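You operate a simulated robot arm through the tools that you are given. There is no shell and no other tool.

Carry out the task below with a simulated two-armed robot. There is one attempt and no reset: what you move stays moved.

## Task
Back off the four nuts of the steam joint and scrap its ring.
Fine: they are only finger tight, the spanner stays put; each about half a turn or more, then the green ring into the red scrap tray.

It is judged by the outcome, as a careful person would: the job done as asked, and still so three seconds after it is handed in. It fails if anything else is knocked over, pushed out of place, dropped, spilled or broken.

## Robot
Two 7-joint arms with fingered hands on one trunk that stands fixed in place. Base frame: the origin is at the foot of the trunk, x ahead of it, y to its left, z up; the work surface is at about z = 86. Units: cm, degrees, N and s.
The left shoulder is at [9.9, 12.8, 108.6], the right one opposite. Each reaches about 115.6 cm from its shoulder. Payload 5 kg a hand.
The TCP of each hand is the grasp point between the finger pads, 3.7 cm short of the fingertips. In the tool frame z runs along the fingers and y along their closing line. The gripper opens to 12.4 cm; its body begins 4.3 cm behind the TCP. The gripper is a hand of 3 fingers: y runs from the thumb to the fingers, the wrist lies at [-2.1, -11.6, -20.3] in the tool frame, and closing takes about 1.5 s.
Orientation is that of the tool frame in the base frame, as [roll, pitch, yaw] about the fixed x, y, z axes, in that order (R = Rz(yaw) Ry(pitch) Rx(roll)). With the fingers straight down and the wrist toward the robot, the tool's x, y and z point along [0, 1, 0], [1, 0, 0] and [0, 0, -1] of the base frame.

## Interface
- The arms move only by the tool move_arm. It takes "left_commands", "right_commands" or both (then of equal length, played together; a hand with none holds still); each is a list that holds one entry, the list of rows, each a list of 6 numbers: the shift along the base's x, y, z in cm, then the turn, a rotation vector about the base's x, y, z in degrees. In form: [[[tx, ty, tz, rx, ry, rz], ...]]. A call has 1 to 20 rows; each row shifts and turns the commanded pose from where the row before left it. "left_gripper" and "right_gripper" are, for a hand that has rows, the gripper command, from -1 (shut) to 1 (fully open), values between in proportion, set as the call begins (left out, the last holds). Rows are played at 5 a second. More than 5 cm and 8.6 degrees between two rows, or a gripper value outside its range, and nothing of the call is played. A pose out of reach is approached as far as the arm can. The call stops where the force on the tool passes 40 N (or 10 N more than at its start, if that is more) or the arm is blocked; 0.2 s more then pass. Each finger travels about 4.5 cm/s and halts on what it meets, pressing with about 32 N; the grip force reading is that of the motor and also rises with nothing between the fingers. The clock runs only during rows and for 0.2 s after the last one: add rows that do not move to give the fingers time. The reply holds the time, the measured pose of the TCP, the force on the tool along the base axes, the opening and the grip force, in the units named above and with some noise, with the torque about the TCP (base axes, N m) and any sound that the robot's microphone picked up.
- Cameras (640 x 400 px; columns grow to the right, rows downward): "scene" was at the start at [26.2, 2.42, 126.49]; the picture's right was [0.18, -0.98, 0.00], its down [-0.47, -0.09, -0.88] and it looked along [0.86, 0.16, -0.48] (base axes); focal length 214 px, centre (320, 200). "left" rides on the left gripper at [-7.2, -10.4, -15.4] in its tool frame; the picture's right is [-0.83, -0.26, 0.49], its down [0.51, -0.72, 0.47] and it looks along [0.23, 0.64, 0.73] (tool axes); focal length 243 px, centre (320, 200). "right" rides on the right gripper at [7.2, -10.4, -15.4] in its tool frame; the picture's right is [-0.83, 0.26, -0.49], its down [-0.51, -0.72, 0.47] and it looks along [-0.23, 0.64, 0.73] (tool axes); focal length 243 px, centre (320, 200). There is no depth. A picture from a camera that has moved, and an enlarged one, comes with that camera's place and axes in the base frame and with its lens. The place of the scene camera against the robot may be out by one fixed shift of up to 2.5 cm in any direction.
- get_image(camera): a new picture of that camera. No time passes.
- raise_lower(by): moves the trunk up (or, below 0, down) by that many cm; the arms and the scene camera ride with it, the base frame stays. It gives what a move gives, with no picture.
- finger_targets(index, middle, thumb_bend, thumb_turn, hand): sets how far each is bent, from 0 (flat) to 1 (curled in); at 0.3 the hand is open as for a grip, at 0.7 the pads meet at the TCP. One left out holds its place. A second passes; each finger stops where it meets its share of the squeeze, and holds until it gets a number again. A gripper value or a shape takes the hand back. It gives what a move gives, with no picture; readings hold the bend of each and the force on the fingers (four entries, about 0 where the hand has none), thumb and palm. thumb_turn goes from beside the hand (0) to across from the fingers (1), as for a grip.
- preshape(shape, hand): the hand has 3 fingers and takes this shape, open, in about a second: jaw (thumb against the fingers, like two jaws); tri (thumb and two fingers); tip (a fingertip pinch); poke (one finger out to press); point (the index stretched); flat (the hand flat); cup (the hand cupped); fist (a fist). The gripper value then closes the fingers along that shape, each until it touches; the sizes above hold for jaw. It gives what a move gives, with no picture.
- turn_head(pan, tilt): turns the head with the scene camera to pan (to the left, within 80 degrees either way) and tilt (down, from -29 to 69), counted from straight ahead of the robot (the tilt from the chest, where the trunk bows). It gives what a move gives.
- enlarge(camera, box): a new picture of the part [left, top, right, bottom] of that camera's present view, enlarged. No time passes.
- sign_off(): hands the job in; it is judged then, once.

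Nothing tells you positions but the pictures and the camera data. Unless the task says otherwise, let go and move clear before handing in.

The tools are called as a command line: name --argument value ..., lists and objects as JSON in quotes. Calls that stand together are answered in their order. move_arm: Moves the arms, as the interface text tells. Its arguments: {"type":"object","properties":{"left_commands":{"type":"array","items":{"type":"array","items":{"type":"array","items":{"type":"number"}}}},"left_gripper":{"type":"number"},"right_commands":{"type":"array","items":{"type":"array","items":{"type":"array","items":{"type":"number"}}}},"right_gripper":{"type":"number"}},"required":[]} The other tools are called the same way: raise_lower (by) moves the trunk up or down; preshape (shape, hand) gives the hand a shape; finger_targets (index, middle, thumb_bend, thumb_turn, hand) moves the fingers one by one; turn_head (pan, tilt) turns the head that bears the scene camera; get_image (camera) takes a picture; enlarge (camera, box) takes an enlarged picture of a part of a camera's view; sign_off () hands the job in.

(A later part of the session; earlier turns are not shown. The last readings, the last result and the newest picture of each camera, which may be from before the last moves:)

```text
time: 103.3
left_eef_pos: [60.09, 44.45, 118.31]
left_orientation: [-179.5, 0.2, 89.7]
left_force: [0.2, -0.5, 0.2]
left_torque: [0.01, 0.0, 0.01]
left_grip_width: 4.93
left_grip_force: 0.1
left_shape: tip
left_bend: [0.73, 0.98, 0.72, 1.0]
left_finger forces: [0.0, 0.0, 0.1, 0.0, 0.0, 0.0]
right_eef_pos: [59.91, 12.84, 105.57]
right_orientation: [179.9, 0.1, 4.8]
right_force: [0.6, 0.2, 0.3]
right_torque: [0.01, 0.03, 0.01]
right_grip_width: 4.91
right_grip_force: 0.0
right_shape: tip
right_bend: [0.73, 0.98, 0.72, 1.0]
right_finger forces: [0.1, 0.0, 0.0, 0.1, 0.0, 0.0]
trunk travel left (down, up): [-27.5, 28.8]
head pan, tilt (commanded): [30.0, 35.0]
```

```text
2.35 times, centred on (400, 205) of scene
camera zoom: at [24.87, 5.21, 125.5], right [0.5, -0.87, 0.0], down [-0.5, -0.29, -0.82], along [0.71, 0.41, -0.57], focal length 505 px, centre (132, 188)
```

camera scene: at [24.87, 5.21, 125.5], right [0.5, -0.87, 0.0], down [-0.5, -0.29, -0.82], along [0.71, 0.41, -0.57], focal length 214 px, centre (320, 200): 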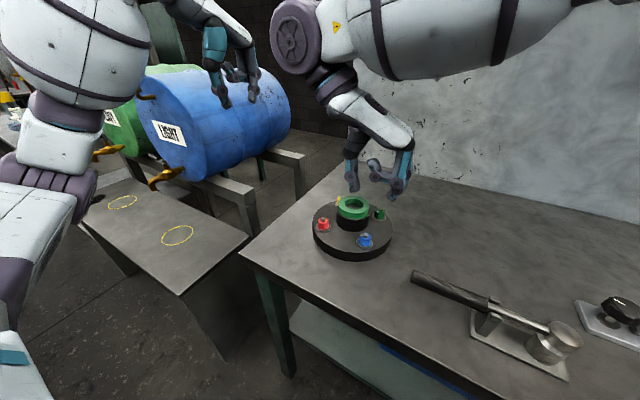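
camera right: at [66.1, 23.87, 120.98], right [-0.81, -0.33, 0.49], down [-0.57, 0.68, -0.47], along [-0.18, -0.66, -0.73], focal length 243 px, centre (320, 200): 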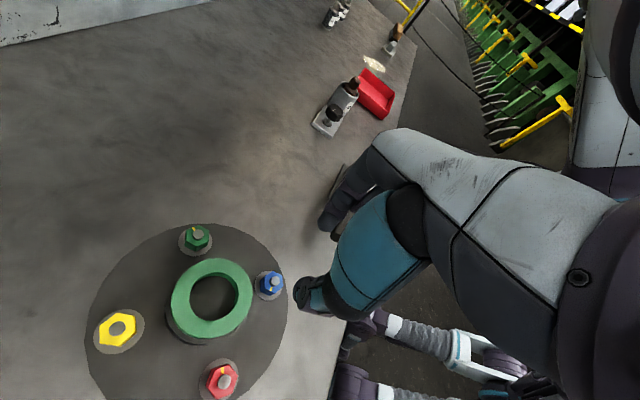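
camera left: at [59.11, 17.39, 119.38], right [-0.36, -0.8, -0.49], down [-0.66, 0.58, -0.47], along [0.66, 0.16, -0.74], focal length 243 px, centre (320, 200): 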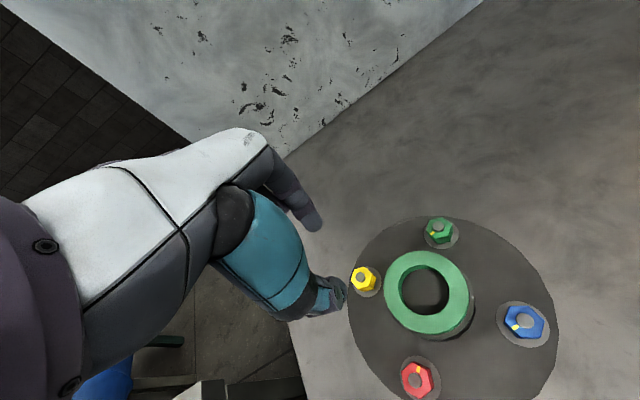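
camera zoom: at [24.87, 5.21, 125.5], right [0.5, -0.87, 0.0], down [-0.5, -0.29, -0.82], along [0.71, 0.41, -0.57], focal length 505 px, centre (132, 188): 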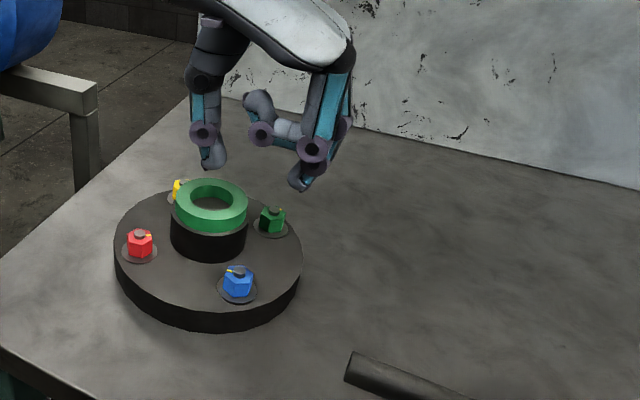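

move_arm --right_commands '[[[-0.28, 0.02, -2.5, 0, 0, 0], [0, 0, -2.5, 0, 0, 0], [0, 0, -2.5, 0, 0, 0], [0, 0, -2, 0, 0, 0], [0, 0, -1, 0, 0, 0], [0, 0, -1, 0, 0, 0], [0, 0, -0.7, 0, 0, 0], [0, 0, 0, 0, 0, 0]]]' --right_gripper -0.2

enlarge --camera "right" --box '[240, 170, 380, 320]'

enlarge --camera "scene" --box '[300, 150, 420, 270]'

```text
time: 105.1
left_eef_pos: [60.23, 44.36, 118.38]
left_orientation: [-179.6, 0.1, 89.7]
left_force: [0.4, -0.2, 0.4]
left_torque: [0.0, 0.0, -0.02]
left_grip_width: 4.92
left_grip_force: 0.0
left_shape: tip
left_bend: [0.73, 0.98, 0.72, 1.0]
left_finger forces: [0.1, 0.1, 0.1, 0.1, 0.1, 0.0]
right_eef_pos: [59.61, 12.81, 93.31]
right_orientation: [-180.0, 0.0, 5.0]
right_force: [-0.4, 1.1, 0.2]
right_torque: [0.02, 0.0, 0.02]
right_grip_width: 4.89
right_grip_force: 0.1
right_shape: tip
right_bend: [0.73, 0.98, 0.72, 1.0]
right_finger forces: [0.1, 0.0, 0.0, 0.0, 0.1, 0.0]
trunk travel left (down, up): [-27.5, 28.8]
head pan, tilt (commanded): [30.0, 35.0]
```

```text
2.67 times, centred on (310, 245) of right
camera zoom: at [65.8, 23.99, 108.8], right [-0.8, -0.33, 0.49], down [-0.57, 0.67, -0.47], along [-0.17, -0.66, -0.73], focal length 647 px, centre (347, 80)
```

zoom: 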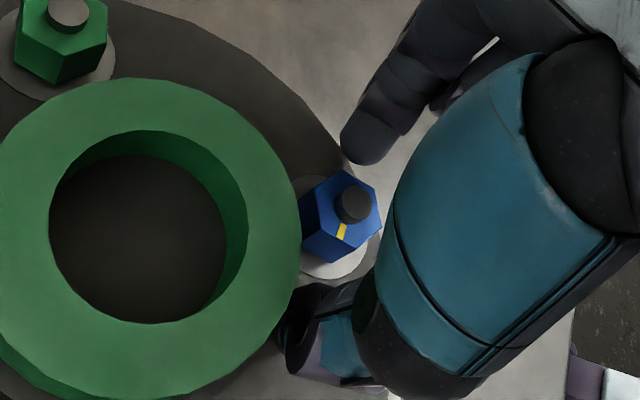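

```text
3.33 times, centred on (360, 210) of scene
camera zoom: at [24.86, 5.18, 125.51], right [0.5, -0.87, 0.0], down [-0.5, -0.29, -0.82], along [0.71, 0.41, -0.57], focal length 715 px, centre (187, 167)
```

zoom: 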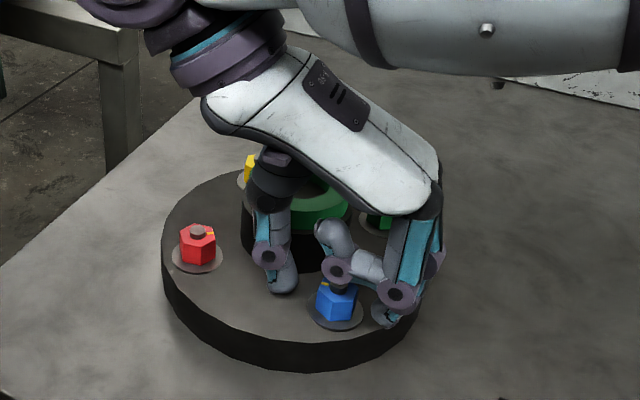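

Well aligned with blue. Gripping and making the first stroke.

move_arm --right_commands '[[[0.05, -0.06, 0, 0, 0, 0], [0, 0, 0, 0, 0, 0], [0, 0, 0, 0, 0, 0], [0, 0, 0, 0, 0, 0], [0, 0, 0, 0, 0, 0], [0, 0, 0, 0, 0, 5], [0, 0, 0, 0, 0, 5], [0, 0, 0, 0, 0, 5], [0, 0, 0, 0, 0, 5]]]' --right_gripper -0.8

enlarge --camera "right" --box '[240, 170, 380, 320]'

move_arm --right_commands '[[[0, 0, 0, 0, 0, 6], [0, 0, 0, 0, 0, 6], [0, 0, 0, 0, 0, 6], [0, 0, 0, 0, 0, 6], [0, 0, 0, 0, 0, 6], [0, 0, 0, 0, 0, 6], [0, 0, 0, 0, 0, 6], [0, 0, 0, 0, 0, 6], [0, 0, 0, 0, 0, 6], [0, 0, 0, 0, 0, 6]]]'

enlarge --camera "right" --box '[240, 170, 380, 320]'

enlarge --camera "scene" --box '[300, 150, 420, 270]'

```text
time: 107.1
left_eef_pos: [60.22, 44.32, 118.29]
left_orientation: [-179.6, 0.2, 89.6]
left_force: [0.1, 0.1, 0.4]
left_torque: [0.02, 0.01, 0.01]
left_grip_width: 4.91
left_grip_force: 0.1
left_shape: tip
left_bend: [0.73, 0.98, 0.72, 1.0]
left_finger forces: [0.1, 0.0, 0.1, 0.1, 0.1, 0.0]
right_eef_pos: [59.59, 12.83, 93.3]
right_orientation: [179.9, -0.1, 25.1]
right_force: [-0.2, 1.0, -0.1]
right_torque: [-0.01, -0.02, -0.04]
right_grip_width: 1.8
right_grip_force: 31.8
right_shape: tip
right_bend: [0.71, 1.0, 0.74, 1.0]
right_finger forces: [29.5, 0.0, 0.0, 0.0, 30.3, 0.0]
trunk travel left (down, up): [-27.5, 28.8]
head pan, tilt (commanded): [30.0, 35.0]
```

```text
2.67 times, centred on (310, 245) of right
camera zoom: at [61.73, 25.33, 108.73], right [-0.64, -0.59, 0.49], down [-0.77, 0.44, -0.47], along [0.06, -0.68, -0.73], focal length 647 px, centre (347, 80)
```

zoom: 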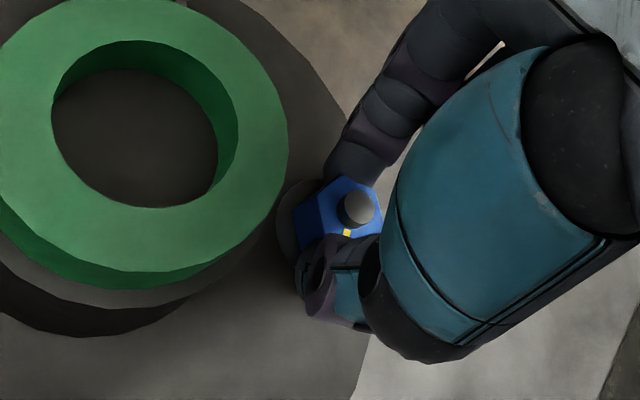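

```text
time: 109.3
left_eef_pos: [60.17, 44.28, 118.35]
left_orientation: [-179.6, 0.2, 89.7]
left_force: [0.1, 0.7, -0.1]
left_torque: [0.01, -0.02, 0.03]
left_grip_width: 4.93
left_grip_force: 0.1
left_shape: tip
left_bend: [0.73, 0.98, 0.72, 1.0]
left_finger forces: [0.1, 0.0, 0.0, 0.1, 0.0, 0.1]
right_eef_pos: [59.59, 12.77, 93.32]
right_orientation: [179.9, 0.0, 85.2]
right_force: [-1.2, -0.8, -0.2]
right_torque: [-0.03, -0.04, 0.0]
right_grip_width: 1.76
right_grip_force: 32.1
right_shape: tip
right_bend: [0.71, 1.0, 0.74, 1.0]
right_finger forces: [30.2, 0.0, 0.0, 0.0, 31.8, 0.0]
trunk travel left (down, up): [-27.5, 28.8]
head pan, tilt (commanded): [30.0, 35.0]
```

```text
2.67 times, centred on (310, 245) of right
camera zoom: at [49.77, 20.9, 108.74], right [0.19, -0.85, 0.49], down [-0.76, -0.44, -0.47], along [0.62, -0.28, -0.73], focal length 647 px, centre (347, 80)
```

zoom: 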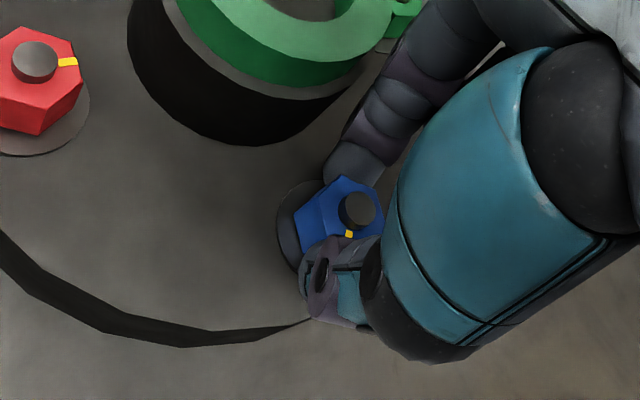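

```text
3.33 times, centred on (360, 210) of scene
camera zoom: at [24.85, 5.14, 125.51], right [0.5, -0.87, 0.0], down [-0.5, -0.29, -0.82], along [0.71, 0.41, -0.57], focal length 715 px, centre (187, 167)
```

zoom: 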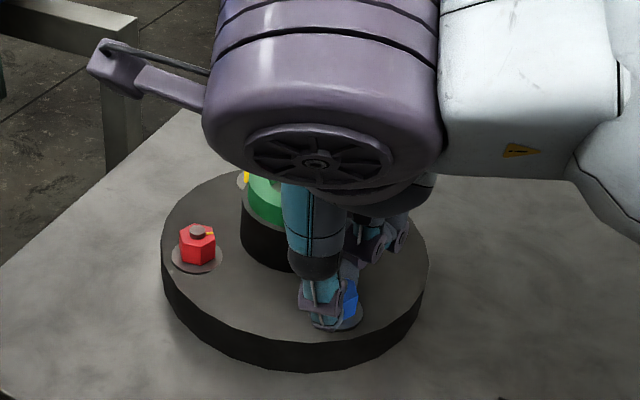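

Blue follows the hand with low side load. I'll swing back and repeat for two more strokes.

move_arm --right_commands '[[[0, 0, 0, 0, 0, 0], [0, 0, 0, 0, 0, 0], [0, 0, 0, 0, 0, 0], [0, 0, 0, 0, 0, -8], [0, 0, 0, 0, 0, -8], [0, 0, 0, 0, 0, -8], [0, 0, 0, 0, 0, -8], [0, 0, 0, 0, 0, -8], [0, 0, 0, 0, 0, -8], [0, 0, 0, 0, 0, -8], [0, 0, 0, 0, 0, -8], [0, 0, 0, 0, 0, -8], [0, 0, 0, 0, 0, -8]]]' --right_gripper -0.3

enlarge --camera "right" --box '[240, 170, 380, 320]'

move_arm --right_commands '[[[0, 0, 0, 0, 0, 0], [0, 0, 0, 0, 0, 0], [0, 0, 0, 0, 0, 0], [0, 0, 0, 0, 0, 0], [0, 0, 0, 0, 0, 0], [0, 0, 0, 0, 0, 6], [0, 0, 0, 0, 0, 6], [0, 0, 0, 0, 0, 6], [0, 0, 0, 0, 0, 6], [0, 0, 0, 0, 0, 6], [0, 0, 0, 0, 0, 6], [0, 0, 0, 0, 0, 6], [0, 0, 0, 0, 0, 6], [0, 0, 0, 0, 0, 6], [0, 0, 0, 0, 0, 6], [0, 0, 0, 0, 0, 6], [0, 0, 0, 0, 0, 6], [0, 0, 0, 0, 0, 6]]]' --right_gripper -0.8

move_arm --right_commands '[[[0, 0, 0, 0, 0, 0], [0, 0, 0, 0, 0, 0], [0, 0, 0, 0, 0, 0], [0, 0, 0, 0, 0, -8], [0, 0, 0, 0, 0, -8], [0, 0, 0, 0, 0, -8], [0, 0, 0, 0, 0, -8], [0, 0, 0, 0, 0, -8], [0, 0, 0, 0, 0, -8], [0, 0, 0, 0, 0, -8], [0, 0, 0, 0, 0, -8], [0, 0, 0, 0, 0, -7], [0, 0, 0, 0, 0, -7]]]' --right_gripper -0.3

enlarge --camera "right" --box '[240, 170, 380, 320]'

```text
time: 112.1
left_eef_pos: [60.33, 44.35, 118.39]
left_orientation: [-179.6, 0.2, 89.7]
left_force: [-1.1, -0.6, 0.5]
left_torque: [-0.02, 0.0, 0.0]
left_grip_width: 4.93
left_grip_force: 0.1
left_shape: tip
left_bend: [0.73, 0.98, 0.72, 1.0]
left_finger forces: [0.0, 0.0, 0.0, 0.0, 0.0, 0.0]
right_eef_pos: [59.5, 12.77, 93.32]
right_orientation: [179.9, 0.0, 4.9]
right_force: [0.4, -0.3, -0.4]
right_torque: [0.04, 0.01, 0.02]
right_grip_width: 4.31
right_grip_force: 0.0
right_shape: tip
right_bend: [0.73, 0.98, 0.73, 1.0]
right_finger forces: [0.0, 0.0, 0.0, 0.0, 0.1, 0.0]
trunk travel left (down, up): [-27.5, 28.8]
head pan, tilt (commanded): [30.0, 35.0]
```

```text
2.67 times, centred on (310, 245) of right
camera zoom: at [65.89, 23.81, 108.74], right [-0.8, -0.33, 0.49], down [-0.57, 0.68, -0.47], along [-0.18, -0.66, -0.73], focal length 647 px, centre (347, 80)
```

zoom: 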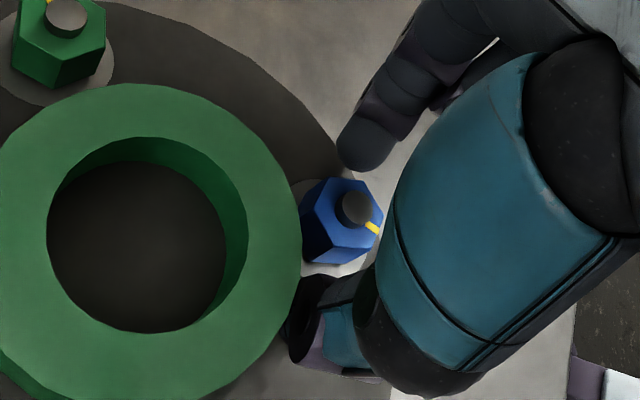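

```text
time: 115.9
left_eef_pos: [60.17, 44.29, 118.48]
left_orientation: [-179.5, 0.1, 89.6]
left_force: [-0.1, 0.0, 0.7]
left_torque: [0.03, -0.03, -0.01]
left_grip_width: 4.91
left_grip_force: 0.0
left_shape: tip
left_bend: [0.73, 0.98, 0.72, 1.0]
left_finger forces: [0.0, 0.1, 0.1, 0.0, 0.1, 0.1]
right_eef_pos: [59.61, 12.76, 93.38]
right_orientation: [179.9, 0.0, 83.1]
right_force: [-1.6, -5.6, 0.2]
right_torque: [-0.19, -0.02, -0.02]
right_grip_width: 2.01
right_grip_force: 31.7
right_shape: tip
right_bend: [0.72, 1.0, 0.74, 1.0]
right_finger forces: [25.7, 0.0, 0.0, 0.1, 28.5, 0.0]
trunk travel left (down, up): [-27.5, 28.8]
head pan, tilt (commanded): [30.0, 35.0]
```

```text
time: 118.7
left_eef_pos: [60.25, 44.3, 118.37]
left_orientation: [-179.6, 0.2, 89.7]
left_force: [-0.7, 0.3, -0.3]
left_torque: [-0.03, 0.0, -0.02]
left_grip_width: 4.95
left_grip_force: 0.0
left_shape: tip
left_bend: [0.73, 0.98, 0.72, 1.0]
left_finger forces: [0.1, 0.0, 0.0, 0.0, 0.1, 0.0]
right_eef_pos: [59.64, 12.82, 93.27]
right_orientation: [180.0, 0.0, 4.9]
right_force: [0.0, 0.2, -0.3]
right_torque: [-0.02, -0.03, 0.03]
right_grip_width: 4.32
right_grip_force: 0.1
right_shape: tip
right_bend: [0.73, 0.98, 0.73, 1.0]
right_finger forces: [0.0, 0.0, 0.0, 0.0, 0.0, 0.0]
trunk travel left (down, up): [-27.5, 28.8]
head pan, tilt (commanded): [30.0, 35.0]
```

```text
2.67 times, centred on (310, 245) of right
camera zoom: at [65.88, 23.84, 108.72], right [-0.8, -0.33, 0.49], down [-0.57, 0.68, -0.47], along [-0.18, -0.66, -0.73], focal length 647 px, centre (347, 80)
```

zoom: 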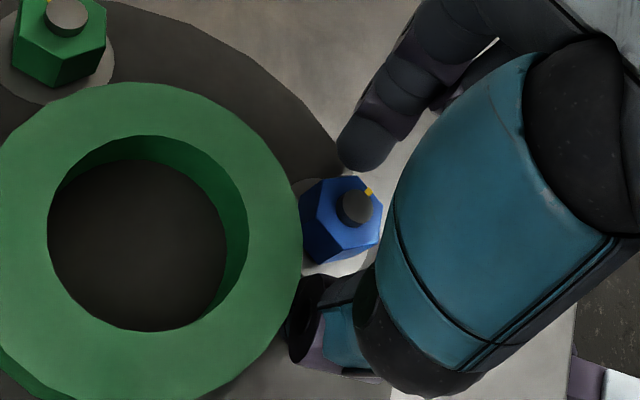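

The blue mark has gone from lower-left to upper-right, about 160°. One more stroke for margin, then I'll lift off.

move_arm --right_commands '[[[0, 0, 0, 0, 0, 0], [0, 0, 0, 0, 0, 0], [0, 0, 0, 0, 0, 0], [0, 0, 0, 0, 0, 0], [0, 0, 0, 0, 0, 0], [0, 0, 0, 0, 0, 6], [0, 0, 0, 0, 0, 6], [0, 0, 0, 0, 0, 6], [0, 0, 0, 0, 0, 6], [0, 0, 0, 0, 0, 6], [0, 0, 0, 0, 0, 6], [0, 0, 0, 0, 0, 6], [0, 0, 0, 0, 0, 6], [0, 0, 0, 0, 0, 6], [0, 0, 0, 0, 0, 6], [0, 0, 0, 0, 0, 6], [0, 0, 0, 0, 0, 6], [0, 0, 0, 0, 0, 6]]]' --right_gripper -0.8

move_arm --right_commands '[[[0, 0, 0, 0, 0, 0], [0, 0, 0, 0, 0, 0], [0, 0, 0, 0, 0, 0], [0, 0, 0, 0, 0, 0], [0, 0, 1.5, 0, 0, 0], [0, 0, 2, 0, 0, 0], [0, 0, 3, 0, 0, 0], [0, 0, 4, 0, 0, 0]]]' --right_gripper -0.2

get_image --camera "right"

enlarge --camera "scene" --box '[300, 170, 400, 260]'

```text
time: 122.5
left_eef_pos: [60.15, 44.39, 118.41]
left_orientation: [-179.5, 0.2, 89.7]
left_force: [0.8, 0.0, -0.6]
left_torque: [0.0, 0.02, 0.0]
left_grip_width: 4.91
left_grip_force: 0.0
left_shape: tip
left_bend: [0.73, 0.98, 0.72, 1.0]
left_finger forces: [0.1, 0.0, 0.0, 0.0, 0.0, 0.0]
right_eef_pos: [59.59, 12.84, 93.23]
right_orientation: [-180.0, 0.0, 83.3]
right_force: [0.3, 2.5, -1.4]
right_torque: [0.11, -0.11, -0.04]
right_grip_width: 1.99
right_grip_force: 31.9
right_shape: tip
right_bend: [0.72, 1.0, 0.74, 1.0]
right_finger forces: [29.7, 0.0, 0.1, 0.1, 29.5, 0.1]
trunk travel left (down, up): [-27.5, 28.8]
head pan, tilt (commanded): [30.0, 35.0]
```

```text
time: 124.3
left_eef_pos: [60.21, 44.28, 118.51]
left_orientation: [-179.6, 0.2, 89.8]
left_force: [-0.1, 0.3, -0.1]
left_torque: [0.0, -0.02, 0.0]
left_grip_width: 4.93
left_grip_force: 0.0
left_shape: tip
left_bend: [0.73, 0.98, 0.72, 1.0]
left_finger forces: [0.1, 0.0, 0.0, 0.0, 0.0, 0.0]
right_eef_pos: [59.51, 12.88, 103.76]
right_orientation: [179.9, 0.1, 83.1]
right_force: [-0.5, -0.5, 0.4]
right_torque: [0.0, -0.03, 0.05]
right_grip_width: 4.94
right_grip_force: 0.0
right_shape: tip
right_bend: [0.73, 0.98, 0.72, 1.0]
right_finger forces: [0.0, 0.1, 0.0, 0.0, 0.0, 0.0]
trunk travel left (down, up): [-27.5, 28.8]
head pan, tilt (commanded): [30.0, 35.0]
```

```text
taken
camera right: at [50.01, 21.43, 119.28], right [0.16, -0.86, 0.49], down [-0.78, -0.42, -0.47], along [0.61, -0.31, -0.73], focal length 243 px, centre (320, 200)
```

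right: 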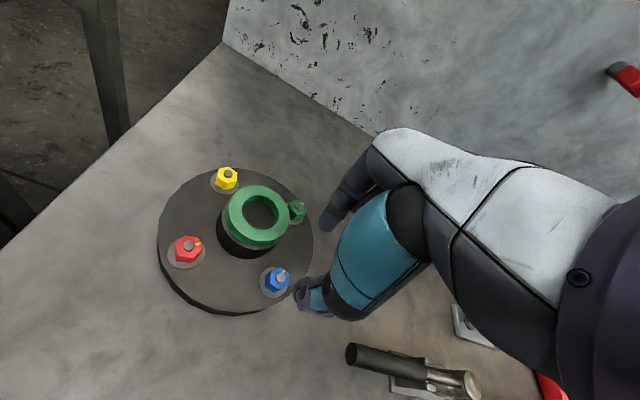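

```text
4.44 times, centred on (350, 215) of scene
camera zoom: at [24.79, 5.18, 125.52], right [0.5, -0.87, 0.0], down [-0.5, -0.29, -0.82], along [0.71, 0.41, -0.57], focal length 953 px, centre (187, 133)
```

zoom: 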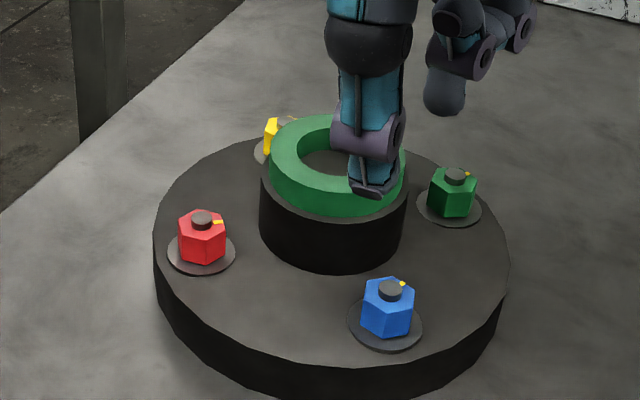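

All four nuts are backed off past half a turn; blue is at about 240°. Next is the ring, so I'll take zooms from both wrist cameras to measure its position and height.

enlarge --camera "right" --box '[150, 160, 320, 320]'

get_image --camera "left"

turn_head --pan -10 --tilt 40

get_image --camera "scene"

```text
2.50 times, centred on (235, 240) of right
camera zoom: at [50.01, 21.43, 119.28], right [0.16, -0.86, 0.49], down [-0.78, -0.42, -0.47], along [0.61, -0.31, -0.73], focal length 606 px, centre (532, 100)
```

zoom: 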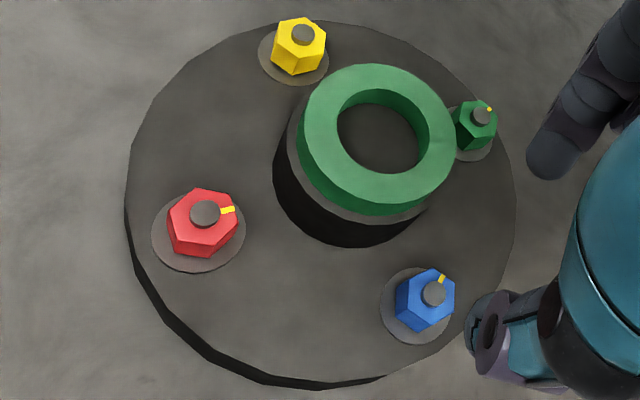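

```text
taken
camera left: at [49.65, 37.33, 133.95], right [-0.27, -0.83, -0.49], down [-0.72, 0.51, -0.47], along [0.64, 0.23, -0.74], focal length 243 px, centre (320, 200)
```

left: 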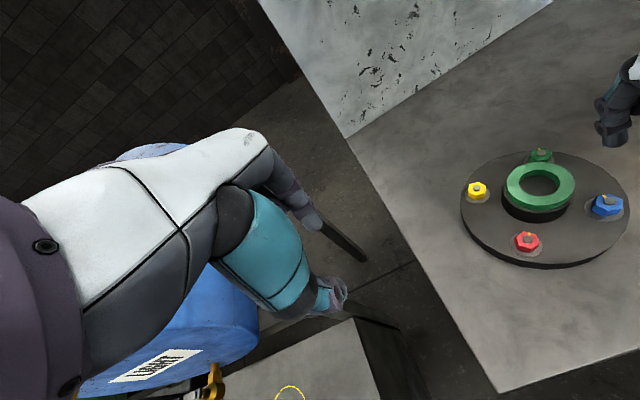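

```text
time: 125.4
left_eef_pos: [60.13, 44.34, 118.45]
left_orientation: [-179.5, 0.2, 89.7]
left_force: [-0.3, 1.2, -0.4]
left_torque: [0.0, 0.03, -0.02]
left_grip_width: 4.94
left_grip_force: 0.0
left_shape: tip
left_bend: [0.73, 0.98, 0.72, 1.0]
left_finger forces: [0.1, 0.0, 0.1, 0.1, 0.0, 0.0]
right_eef_pos: [59.63, 12.8, 103.65]
right_orientation: [-179.9, 0.0, 83.1]
right_force: [-0.4, 0.1, -0.9]
right_torque: [-0.03, 0.01, 0.0]
right_grip_width: 4.94
right_grip_force: 0.0
right_shape: tip
right_bend: [0.73, 0.98, 0.72, 1.0]
right_finger forces: [0.1, 0.0, 0.0, 0.1, 0.0, 0.0]
trunk travel left (down, up): [-27.5, 28.8]
head pan, tilt (commanded): [-10.0, 40.0]
```

```text
taken
camera scene: at [25.62, -0.69, 124.75], right [-0.17, -0.98, 0.0], down [-0.63, 0.11, -0.77], along [0.75, -0.13, -0.64], focal length 214 px, centre (320, 200)
```

scene: 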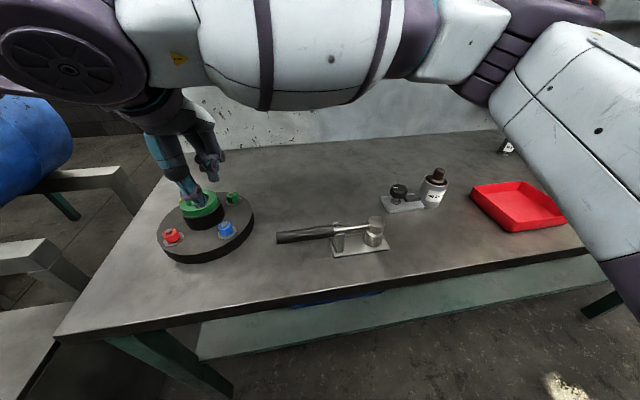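

The ring is centred at about (65.0, 18.15), with its top near z 94.4 and an outer diameter of about 7.3 cm. It sits on a slightly wider hub whose top is near 92.7. I'll bring the right hand above it, switch to "jaw" and line the closing line up with x.

move_arm --right_commands '[[[0, 0, 2, 0, 0, 0], [1.8, 1.8, 1.5, 0, 0, 3.5], [1.8, 1.8, 0.5, 0, 0, 3.4], [1.75, 1.72, 0, 0, 0, 0], [0, 0, 0, 0, 0, 0]]]' --right_gripper -0.2

preshape --shape "jaw" --hand "right"

get_image --camera "right"

get_image --camera "scene"

```text
time: 126.6
left_eef_pos: [60.17, 44.35, 118.31]
left_orientation: [-179.6, 0.2, 89.7]
left_force: [0.1, 0.5, -0.7]
left_torque: [0.0, -0.02, -0.03]
left_grip_width: 4.93
left_grip_force: 0.1
left_shape: tip
left_bend: [0.73, 0.98, 0.72, 1.0]
left_finger forces: [0.0, 0.0, 0.1, 0.1, 0.1, 0.0]
right_eef_pos: [64.84, 18.05, 107.85]
right_orientation: [179.9, -0.1, 90.1]
right_force: [0.4, -0.3, -0.2]
right_torque: [0.04, -0.01, 0.0]
right_grip_width: 4.97
right_grip_force: 0.0
right_shape: tip
right_bend: [0.73, 0.98, 0.72, 1.0]
right_finger forces: [0.0, 0.1, 0.0, 0.0, 0.1, 0.0]
trunk travel left (down, up): [-27.5, 28.8]
head pan, tilt (commanded): [-10.0, 40.0]
```

```text
time: 127.5
left_eef_pos: [60.13, 44.4, 118.45]
left_orientation: [-179.6, 0.2, 89.7]
left_force: [-0.6, 0.0, 1.3]
left_torque: [-0.02, 0.0, -0.02]
left_grip_width: 4.93
left_grip_force: 0.0
left_shape: tip
left_bend: [0.73, 0.98, 0.72, 1.0]
left_finger forces: [0.1, 0.0, 0.1, 0.1, 0.0, 0.0]
right_eef_pos: [64.83, 18.0, 107.88]
right_orientation: [-180.0, 0.0, 89.9]
right_force: [0.2, 0.7, -0.4]
right_torque: [-0.03, 0.01, -0.01]
right_grip_width: 12.35
right_grip_force: 0.1
right_shape: jaw
right_bend: [0.3, 0.3, 0.3, 0.98]
right_finger forces: [0.0, 0.0, 0.0, 0.1, 0.1, 0.1]
trunk travel left (down, up): [-27.5, 28.8]
head pan, tilt (commanded): [-10.0, 40.0]
```

```text
taken
camera right: at [54.35, 25.36, 123.26], right [0.26, -0.83, 0.49], down [-0.72, -0.51, -0.47], along [0.64, -0.23, -0.73], focal length 243 px, centre (320, 200)
```

right: 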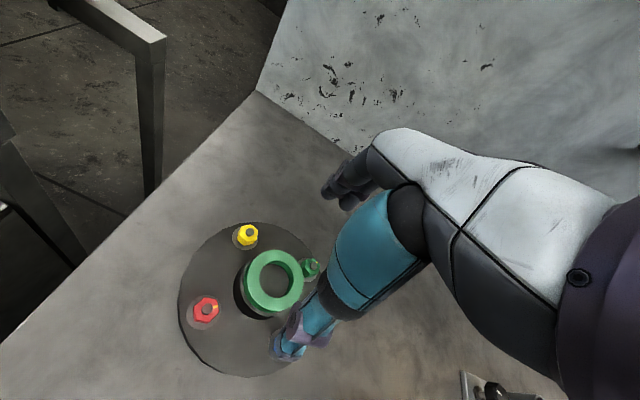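

```text
taken
camera scene: at [25.63, -0.7, 124.75], right [-0.17, -0.98, 0.0], down [-0.63, 0.11, -0.77], along [0.75, -0.13, -0.64], focal length 214 px, centre (320, 200)
```

scene: 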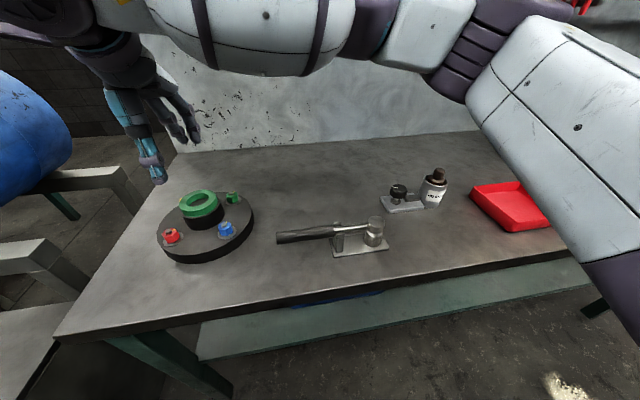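

I'll zoom the right camera on the ring to fix its centre before descending.

enlarge --camera "right" --box '[220, 230, 340, 330]'

enlarge --camera "scene" --box '[140, 170, 270, 270]'

```text
4.00 times, centred on (280, 280) of right
camera zoom: at [54.35, 25.36, 123.26], right [0.26, -0.83, 0.49], down [-0.72, -0.51, -0.47], along [0.64, -0.23, -0.73], focal length 970 px, centre (480, -120)
```

zoom: 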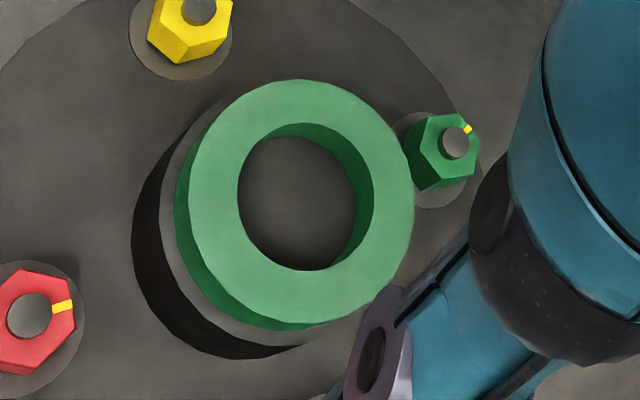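

```text
4.00 times, centred on (205, 220) of scene
camera zoom: at [25.63, -0.7, 124.75], right [-0.17, -0.98, 0.0], down [-0.63, 0.11, -0.77], along [0.75, -0.13, -0.64], focal length 858 px, centre (780, 120)
```

zoom: 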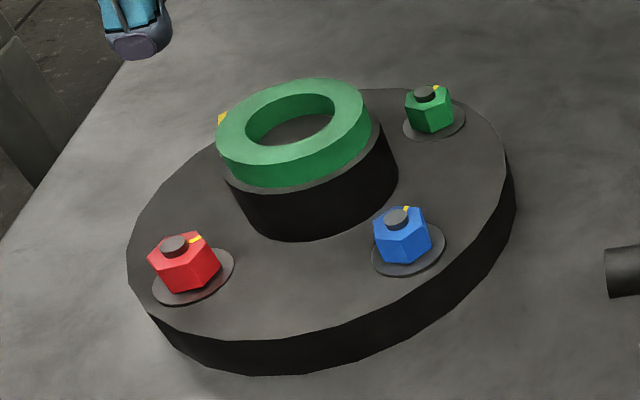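

The ring's centre is confirmed at (64.9, 18.1), spanning roughly z 92.5–94.1. I'll descend so the fingertips stop just above the hub's top rim.

move_arm --right_commands '[[[0.08, 0.06, -2.5, 0, 0, 0], [0, 0, -2.5, 0, 0, 0], [0, 0, -2.5, 0, 0, 0], [0, 0, -2, 0, 0, 0], [0, 0, -1.1, 0, 0, 0], [0, 0, 0, 0, 0, 0]]]' --right_gripper 0.5

enlarge --camera "right" --box '[200, 150, 380, 320]'

enlarge --camera "scene" --box '[120, 130, 270, 260]'

```text
time: 128.9
left_eef_pos: [60.19, 44.31, 118.41]
left_orientation: [-179.6, 0.2, 89.7]
left_force: [-0.1, 0.1, 0.5]
left_torque: [0.0, -0.01, -0.03]
left_grip_width: 4.95
left_grip_force: 0.0
left_shape: tip
left_bend: [0.73, 0.98, 0.72, 1.0]
left_finger forces: [0.1, 0.0, 0.0, 0.0, 0.1, 0.0]
right_eef_pos: [65.05, 18.29, 97.26]
right_orientation: [180.0, 0.0, 89.9]
right_force: [0.6, -0.9, 0.4]
right_torque: [0.04, 0.02, 0.01]
right_grip_width: 9.34
right_grip_force: 0.1
right_shape: jaw
right_bend: [0.27, 0.36, 0.54, 0.99]
right_finger forces: [0.1, 0.0, 0.1, 0.0, 0.1, 0.0]
trunk travel left (down, up): [-27.5, 28.8]
head pan, tilt (commanded): [-10.0, 40.0]
```

```text
2.35 times, centred on (290, 235) of right
camera zoom: at [54.63, 25.48, 112.6], right [0.26, -0.83, 0.49], down [-0.72, -0.51, -0.47], along [0.64, -0.23, -0.73], focal length 571 px, centre (391, 118)
```

zoom: 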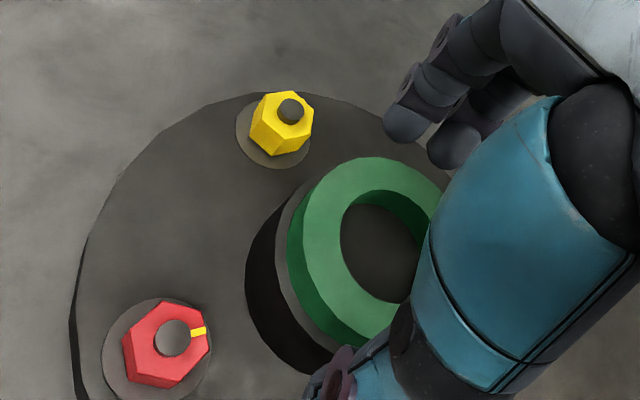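

```text
3.08 times, centred on (195, 195) of scene
camera zoom: at [25.63, -0.7, 124.75], right [-0.17, -0.98, 0.0], down [-0.63, 0.11, -0.77], along [0.75, -0.13, -0.64], focal length 660 px, centre (705, 215)
```

zoom: 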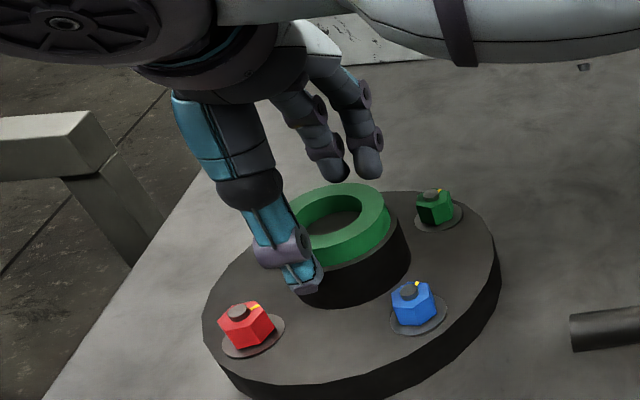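

Tips straddle the ring. Down another 0.5 cm, then close and check whether the width is the ring (about 7.3) or the hub (about 8).

move_arm --right_commands '[[[-0.05, -0.05, -0.5, 0, 0, 0], [0, 0, 0, 0, 0, 0]]]' --right_gripper 0.5

move_arm --right_commands '[[[0, 0, 0, 0, 0, 0], [0, 0, 0, 0, 0, 0], [0, 0, 0, 0, 0, 0], [0, 0, 0, 0, 0, 0], [0, 0, 0, 0, 0, 0]]]' --right_gripper -0.2

enlarge --camera "right" --box '[200, 150, 380, 320]'

enlarge --camera "scene" --box '[120, 130, 270, 260]'

```text
time: 129.5
left_eef_pos: [60.11, 44.32, 118.31]
left_orientation: [-179.6, 0.2, 89.6]
left_force: [0.0, 0.0, -0.7]
left_torque: [0.0, 0.02, 0.0]
left_grip_width: 4.93
left_grip_force: 0.1
left_shape: tip
left_bend: [0.73, 0.98, 0.72, 1.0]
left_finger forces: [0.1, 0.1, 0.0, 0.0, 0.0, 0.1]
right_eef_pos: [65.04, 18.12, 96.61]
right_orientation: [180.0, 0.1, 89.8]
right_force: [-0.1, 0.9, -0.1]
right_torque: [0.0, -0.02, -0.01]
right_grip_width: 9.35
right_grip_force: 0.1
right_shape: jaw
right_bend: [0.27, 0.36, 0.54, 0.99]
right_finger forces: [0.1, 0.0, 0.0, 0.0, 0.0, 0.1]
trunk travel left (down, up): [-27.5, 28.8]
head pan, tilt (commanded): [-10.0, 40.0]
```

```text
time: 130.7
left_eef_pos: [60.23, 44.32, 118.32]
left_orientation: [-179.6, 0.2, 89.7]
left_force: [-0.8, -0.3, 0.5]
left_torque: [0.0, 0.03, 0.02]
left_grip_width: 4.94
left_grip_force: 0.1
left_shape: tip
left_bend: [0.73, 0.98, 0.72, 1.0]
left_finger forces: [0.0, 0.0, 0.1, 0.0, 0.0, 0.1]
right_eef_pos: [65.05, 18.16, 96.63]
right_orientation: [-179.9, 0.0, 90.0]
right_force: [3.7, -0.7, 0.6]
right_torque: [0.01, -0.14, 0.09]
right_grip_width: 6.02
right_grip_force: 31.7
right_shape: jaw
right_bend: [0.74, 0.45, 0.71, 1.0]
right_finger forces: [18.1, 11.0, 0.0, 0.0, 28.3, 0.0]
trunk travel left (down, up): [-27.5, 28.8]
head pan, tilt (commanded): [-10.0, 40.0]
```

```text
2.35 times, centred on (290, 235) of right
camera zoom: at [54.56, 25.44, 112.08], right [0.26, -0.83, 0.49], down [-0.72, -0.51, -0.47], along [0.64, -0.23, -0.73], focal length 571 px, centre (391, 118)
```

zoom: 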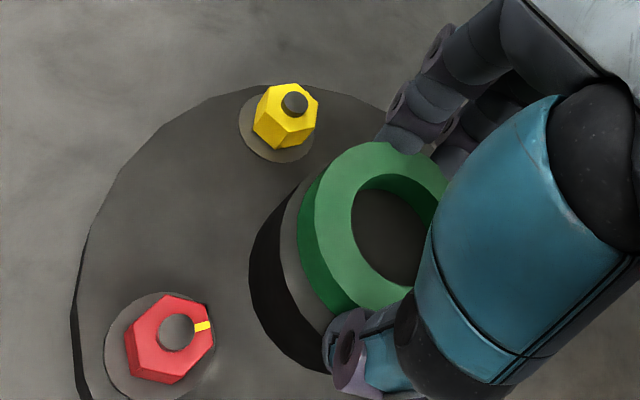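

```text
3.08 times, centred on (195, 195) of scene
camera zoom: at [25.65, -0.69, 124.74], right [-0.17, -0.98, 0.0], down [-0.63, 0.11, -0.77], along [0.75, -0.13, -0.64], focal length 660 px, centre (705, 215)
```

zoom: 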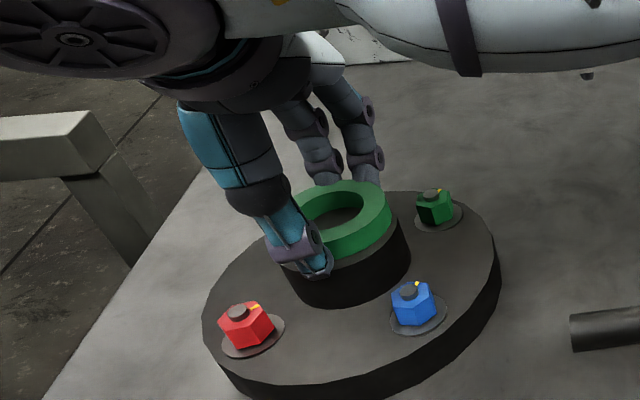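

Width reads 6.0 with force from the thumb and both fingers, so it is on the ring, not the hub. Lifting slowly.

move_arm --right_commands '[[[0, 0, 0.4, 0, 0, 0], [0, 0, 0.4, 0, 0, 0], [0, 0, 0.4, 0, 0, 0], [0, 0, 0.5, 0, 0, 0], [0, 0, 0.5, 0, 0, 0], [0, 0, 0.5, 0, 0, 0]]]' --right_gripper -0.5

enlarge --camera "scene" --box '[120, 130, 270, 260]'

enlarge --camera "right" --box '[200, 150, 380, 320]'

```text
time: 132.1
left_eef_pos: [60.2, 44.42, 118.32]
left_orientation: [-179.5, 0.1, 89.7]
left_force: [0.8, -0.1, 1.0]
left_torque: [0.0, 0.03, 0.0]
left_grip_width: 4.91
left_grip_force: 0.0
left_shape: tip
left_bend: [0.73, 0.98, 0.72, 1.0]
left_finger forces: [0.1, 0.0, 0.1, 0.0, 0.0, 0.0]
right_eef_pos: [65.05, 18.2, 99.26]
right_orientation: [180.0, 0.0, 89.9]
right_force: [-0.1, 0.6, -0.3]
right_torque: [0.03, 0.01, 0.0]
right_grip_width: 5.98
right_grip_force: 32.2
right_shape: jaw
right_bend: [0.74, 0.46, 0.71, 1.0]
right_finger forces: [17.7, 10.1, 0.0, 0.0, 30.0, 0.1]
trunk travel left (down, up): [-27.5, 28.8]
head pan, tilt (commanded): [-10.0, 40.0]
```

```text
3.08 times, centred on (195, 195) of scene
camera zoom: at [25.62, -0.69, 124.75], right [-0.17, -0.98, 0.0], down [-0.63, 0.11, -0.77], along [0.75, -0.13, -0.64], focal length 660 px, centre (705, 215)
```

zoom: 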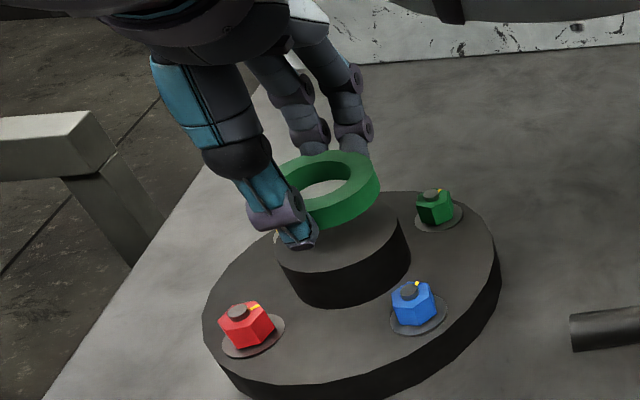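

```text
2.35 times, centred on (290, 235) of right
camera zoom: at [54.52, 25.43, 114.76], right [0.26, -0.83, 0.49], down [-0.72, -0.51, -0.47], along [0.64, -0.23, -0.73], focal length 571 px, centre (391, 118)
```

zoom: 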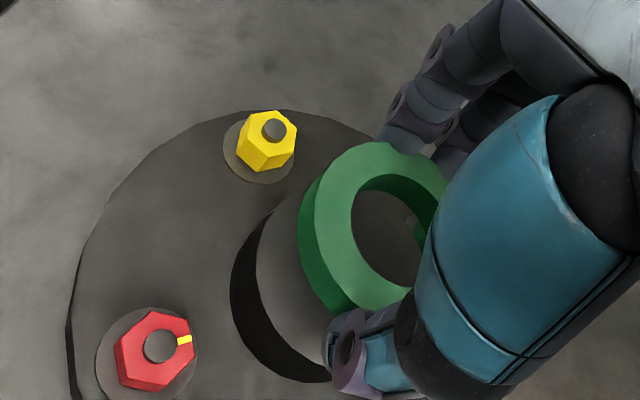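

The ring is free and held level. I'll raise it and carry it toward the red tray on the right, stopping partway to localise the tray with the wrist camera.

move_arm --right_commands '[[[0, 0, 2.5, 0, 0, 0], [0, 0, 3, 0, 0, 0], [0, 0, 3, 0, 0, 0], [0, 0, 3, 0, 0, 0], [0, -2.5, 1.5, 0, 0, 0], [0, -4, 0, 0, 0, 0], [0, -4.5, 0, 0, 0, 0], [0, -4.5, 0, 0, 0, 0], [0, -4.5, 0, 0, 0, 0], [0, -4.5, 0, 0, 0, 0], [0, -4.5, 0, 0, 0, 0], [0, -4.5, 0, 0, 0, 0], [0, -4.5, 0, 0, 0, 0], [-0.5, -4.5, 0, 0, 0, 0], [-1, -4.5, 0, 0, 0, 0], [-1, -4.5, 0, 0, 0, 0]]]' --right_gripper -0.5

get_image --camera "right"

turn_head --pan -45 --tilt 40

get_image --camera "scene"

```text
time: 135.5
left_eef_pos: [60.13, 44.21, 118.5]
left_orientation: [-179.7, 0.1, 89.7]
left_force: [-0.7, -0.1, 0.4]
left_torque: [0.07, -0.01, 0.03]
left_grip_width: 4.91
left_grip_force: 0.1
left_shape: tip
left_bend: [0.73, 0.98, 0.72, 1.0]
left_finger forces: [0.0, 0.0, 0.0, 0.0, 0.0, 0.1]
right_eef_pos: [62.36, -33.55, 112.55]
right_orientation: [179.9, -0.1, 90.1]
right_force: [-1.2, -0.4, 0.5]
right_torque: [0.02, -0.02, 0.0]
right_grip_width: 5.95
right_grip_force: 32.0
right_shape: jaw
right_bend: [0.74, 0.46, 0.71, 1.0]
right_finger forces: [17.6, 10.1, 0.0, 0.0, 29.5, 0.0]
trunk travel left (down, up): [-27.5, 28.8]
head pan, tilt (commanded): [-10.0, 40.0]
```

```text
taken
camera right: at [51.82, -26.31, 127.93], right [0.26, -0.83, 0.49], down [-0.72, -0.51, -0.47], along [0.64, -0.23, -0.73], focal length 243 px, centre (320, 200)
```

right: 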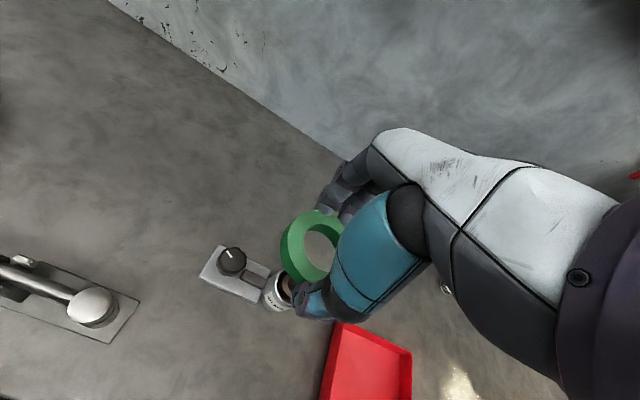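

```text
time: 136.5
left_eef_pos: [60.12, 44.38, 118.35]
left_orientation: [-179.6, 0.2, 89.8]
left_force: [0.3, 0.1, 0.2]
left_torque: [0.01, 0.0, -0.02]
left_grip_width: 4.9
left_grip_force: 0.0
left_shape: tip
left_bend: [0.73, 0.98, 0.72, 1.0]
left_finger forces: [0.0, 0.0, 0.0, 0.0, 0.0, 0.0]
right_eef_pos: [62.34, -33.41, 112.49]
right_orientation: [180.0, -0.1, 89.9]
right_force: [0.1, 0.1, -0.1]
right_torque: [-0.03, 0.0, 0.02]
right_grip_width: 5.97
right_grip_force: 31.6
right_shape: jaw
right_bend: [0.74, 0.46, 0.71, 1.0]
right_finger forces: [17.6, 10.2, 0.1, 0.0, 29.5, 0.0]
trunk travel left (down, up): [-27.5, 28.8]
head pan, tilt (commanded): [-45.0, 40.0]
```

```text
taken
camera scene: at [23.26, -5.25, 124.75], right [-0.71, -0.71, 0.0], down [-0.46, 0.45, -0.77], along [0.54, -0.54, -0.64], focal length 214 px, centre (320, 200)
```

scene: 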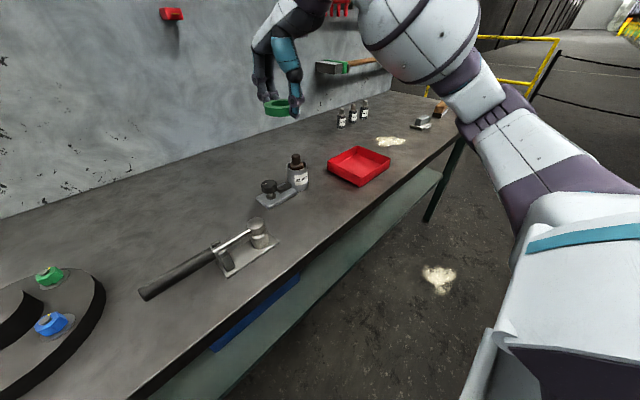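

The tray's far edge is at about x 64.6, from y −50 to −66, so its centre is near (57, −58). Moving to hover over it.

move_arm --right_commands '[[[-0.92, -4.1, 0, 0, 0, 0], [-0.92, -4.1, 0, 0, 0, 0], [-0.92, -4.1, 0, 0, 0, 0], [-0.92, -4.1, 0, 0, 0, 0], [-0.92, -4.1, 0, 0, 0, 0], [-0.92, -4.05, 0, 0, 0, 0], [0, 0, 0, 0, 0, 0]]]' --right_gripper -0.5

get_image --camera "right"

get_image --camera "scene"

```text
time: 138.1
left_eef_pos: [60.28, 44.3, 118.32]
left_orientation: [-179.4, 0.2, 89.4]
left_force: [0.7, -0.3, -0.1]
left_torque: [-0.02, 0.0, 0.0]
left_grip_width: 4.95
left_grip_force: 0.0
left_shape: tip
left_bend: [0.73, 0.98, 0.72, 1.0]
left_finger forces: [0.0, 0.1, 0.0, 0.0, 0.1, 0.0]
right_eef_pos: [57.27, -58.0, 112.43]
right_orientation: [-180.0, 0.0, 90.0]
right_force: [1.0, 0.1, 0.3]
right_torque: [0.01, -0.02, 0.01]
right_grip_width: 5.94
right_grip_force: 32.2
right_shape: jaw
right_bend: [0.74, 0.46, 0.71, 1.0]
right_finger forces: [17.7, 10.3, 0.0, 0.0, 29.4, 0.0]
trunk travel left (down, up): [-27.5, 28.8]
head pan, tilt (commanded): [-45.0, 40.0]
```

```text
taken
camera right: at [46.79, -50.74, 127.87], right [0.26, -0.83, 0.49], down [-0.72, -0.51, -0.47], along [0.64, -0.23, -0.73], focal length 243 px, centre (320, 200)
```

right: 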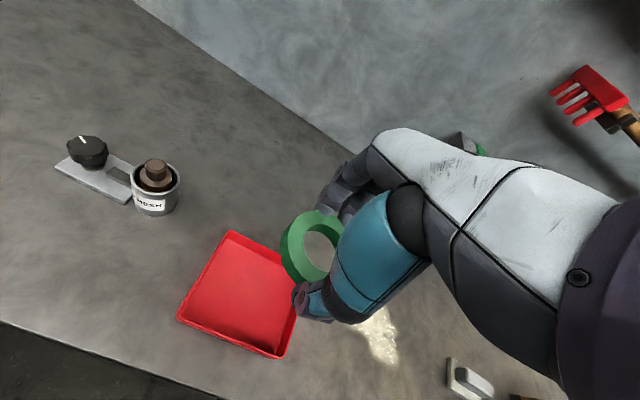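

```text
taken
camera scene: at [23.33, -5.23, 124.73], right [-0.71, -0.71, 0.0], down [-0.46, 0.45, -0.77], along [0.54, -0.54, -0.64], focal length 214 px, centre (320, 200)
```

scene: 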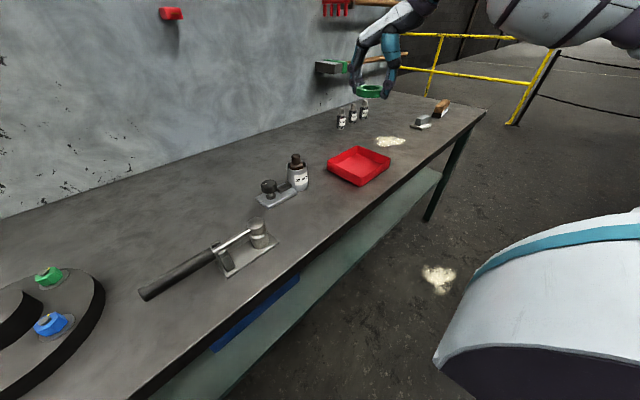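

The tray spans roughly x 51–65 and y −66 to −50.5, centred near (58, −58.2). I'll turn the hand so the fingers lie along the tray's diagonal, giving them room to open, and then start down.

move_arm --right_commands '[[[0.4, -0.1, 0, 0, 0, -8], [0.33, -0.1, 0, 0, 0, -8], [0, 0, 0, 0, 0, -8], [0, 0, 0, 0, 0, -8], [0, 0, 0, 0, 0, -8], [0, 0, -3, 0, 0, 0], [0, 0, -3, 0, 0, 0], [0, 0, -3, 0, 0, 0], [0, 0, 0, 0, 0, 0]]]' --right_gripper -0.5

get_image --camera "right"

enlarge --camera "scene" --box '[290, 60, 450, 200]'

```text
time: 140.1
left_eef_pos: [60.18, 44.35, 118.48]
left_orientation: [-179.7, 0.0, 89.6]
left_force: [-0.3, 0.4, -0.6]
left_torque: [-0.03, 0.01, -0.02]
left_grip_width: 4.95
left_grip_force: 0.0
left_shape: tip
left_bend: [0.73, 0.98, 0.72, 1.0]
left_finger forces: [0.0, 0.0, 0.0, 0.1, 0.0, 0.1]
right_eef_pos: [57.73, -58.11, 103.15]
right_orientation: [179.9, 0.0, 49.8]
right_force: [-0.1, 0.1, -1.5]
right_torque: [-0.01, 0.02, 0.01]
right_grip_width: 5.93
right_grip_force: 31.9
right_shape: jaw
right_bend: [0.74, 0.46, 0.71, 1.0]
right_finger forces: [17.8, 10.5, 0.0, 0.1, 29.2, 0.1]
trunk travel left (down, up): [-27.5, 28.8]
head pan, tilt (commanded): [-45.0, 40.0]
```

```text
taken
camera right: at [54.38, -45.8, 118.57], right [-0.33, -0.8, 0.49], down [-0.88, 0.08, -0.47], along [0.34, -0.59, -0.73], focal length 243 px, centre (320, 200)
```

right: 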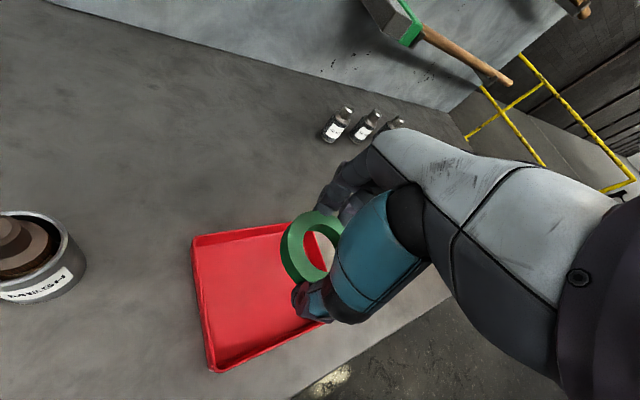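

```text
2.86 times, centred on (370, 130) of scene
camera zoom: at [23.25, -5.23, 124.75], right [-0.71, -0.71, 0.0], down [-0.45, 0.45, -0.77], along [0.54, -0.54, -0.64], focal length 613 px, centre (177, 400)
```

zoom: 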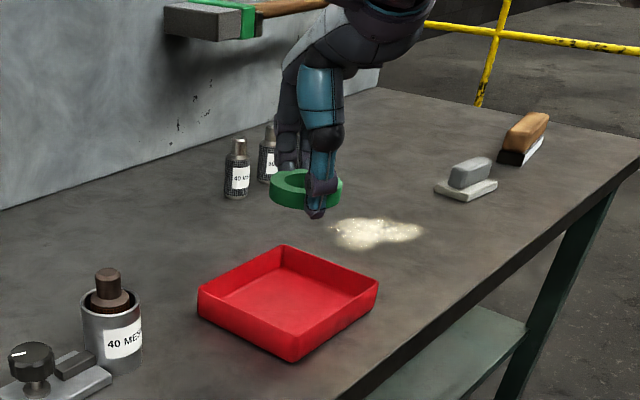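

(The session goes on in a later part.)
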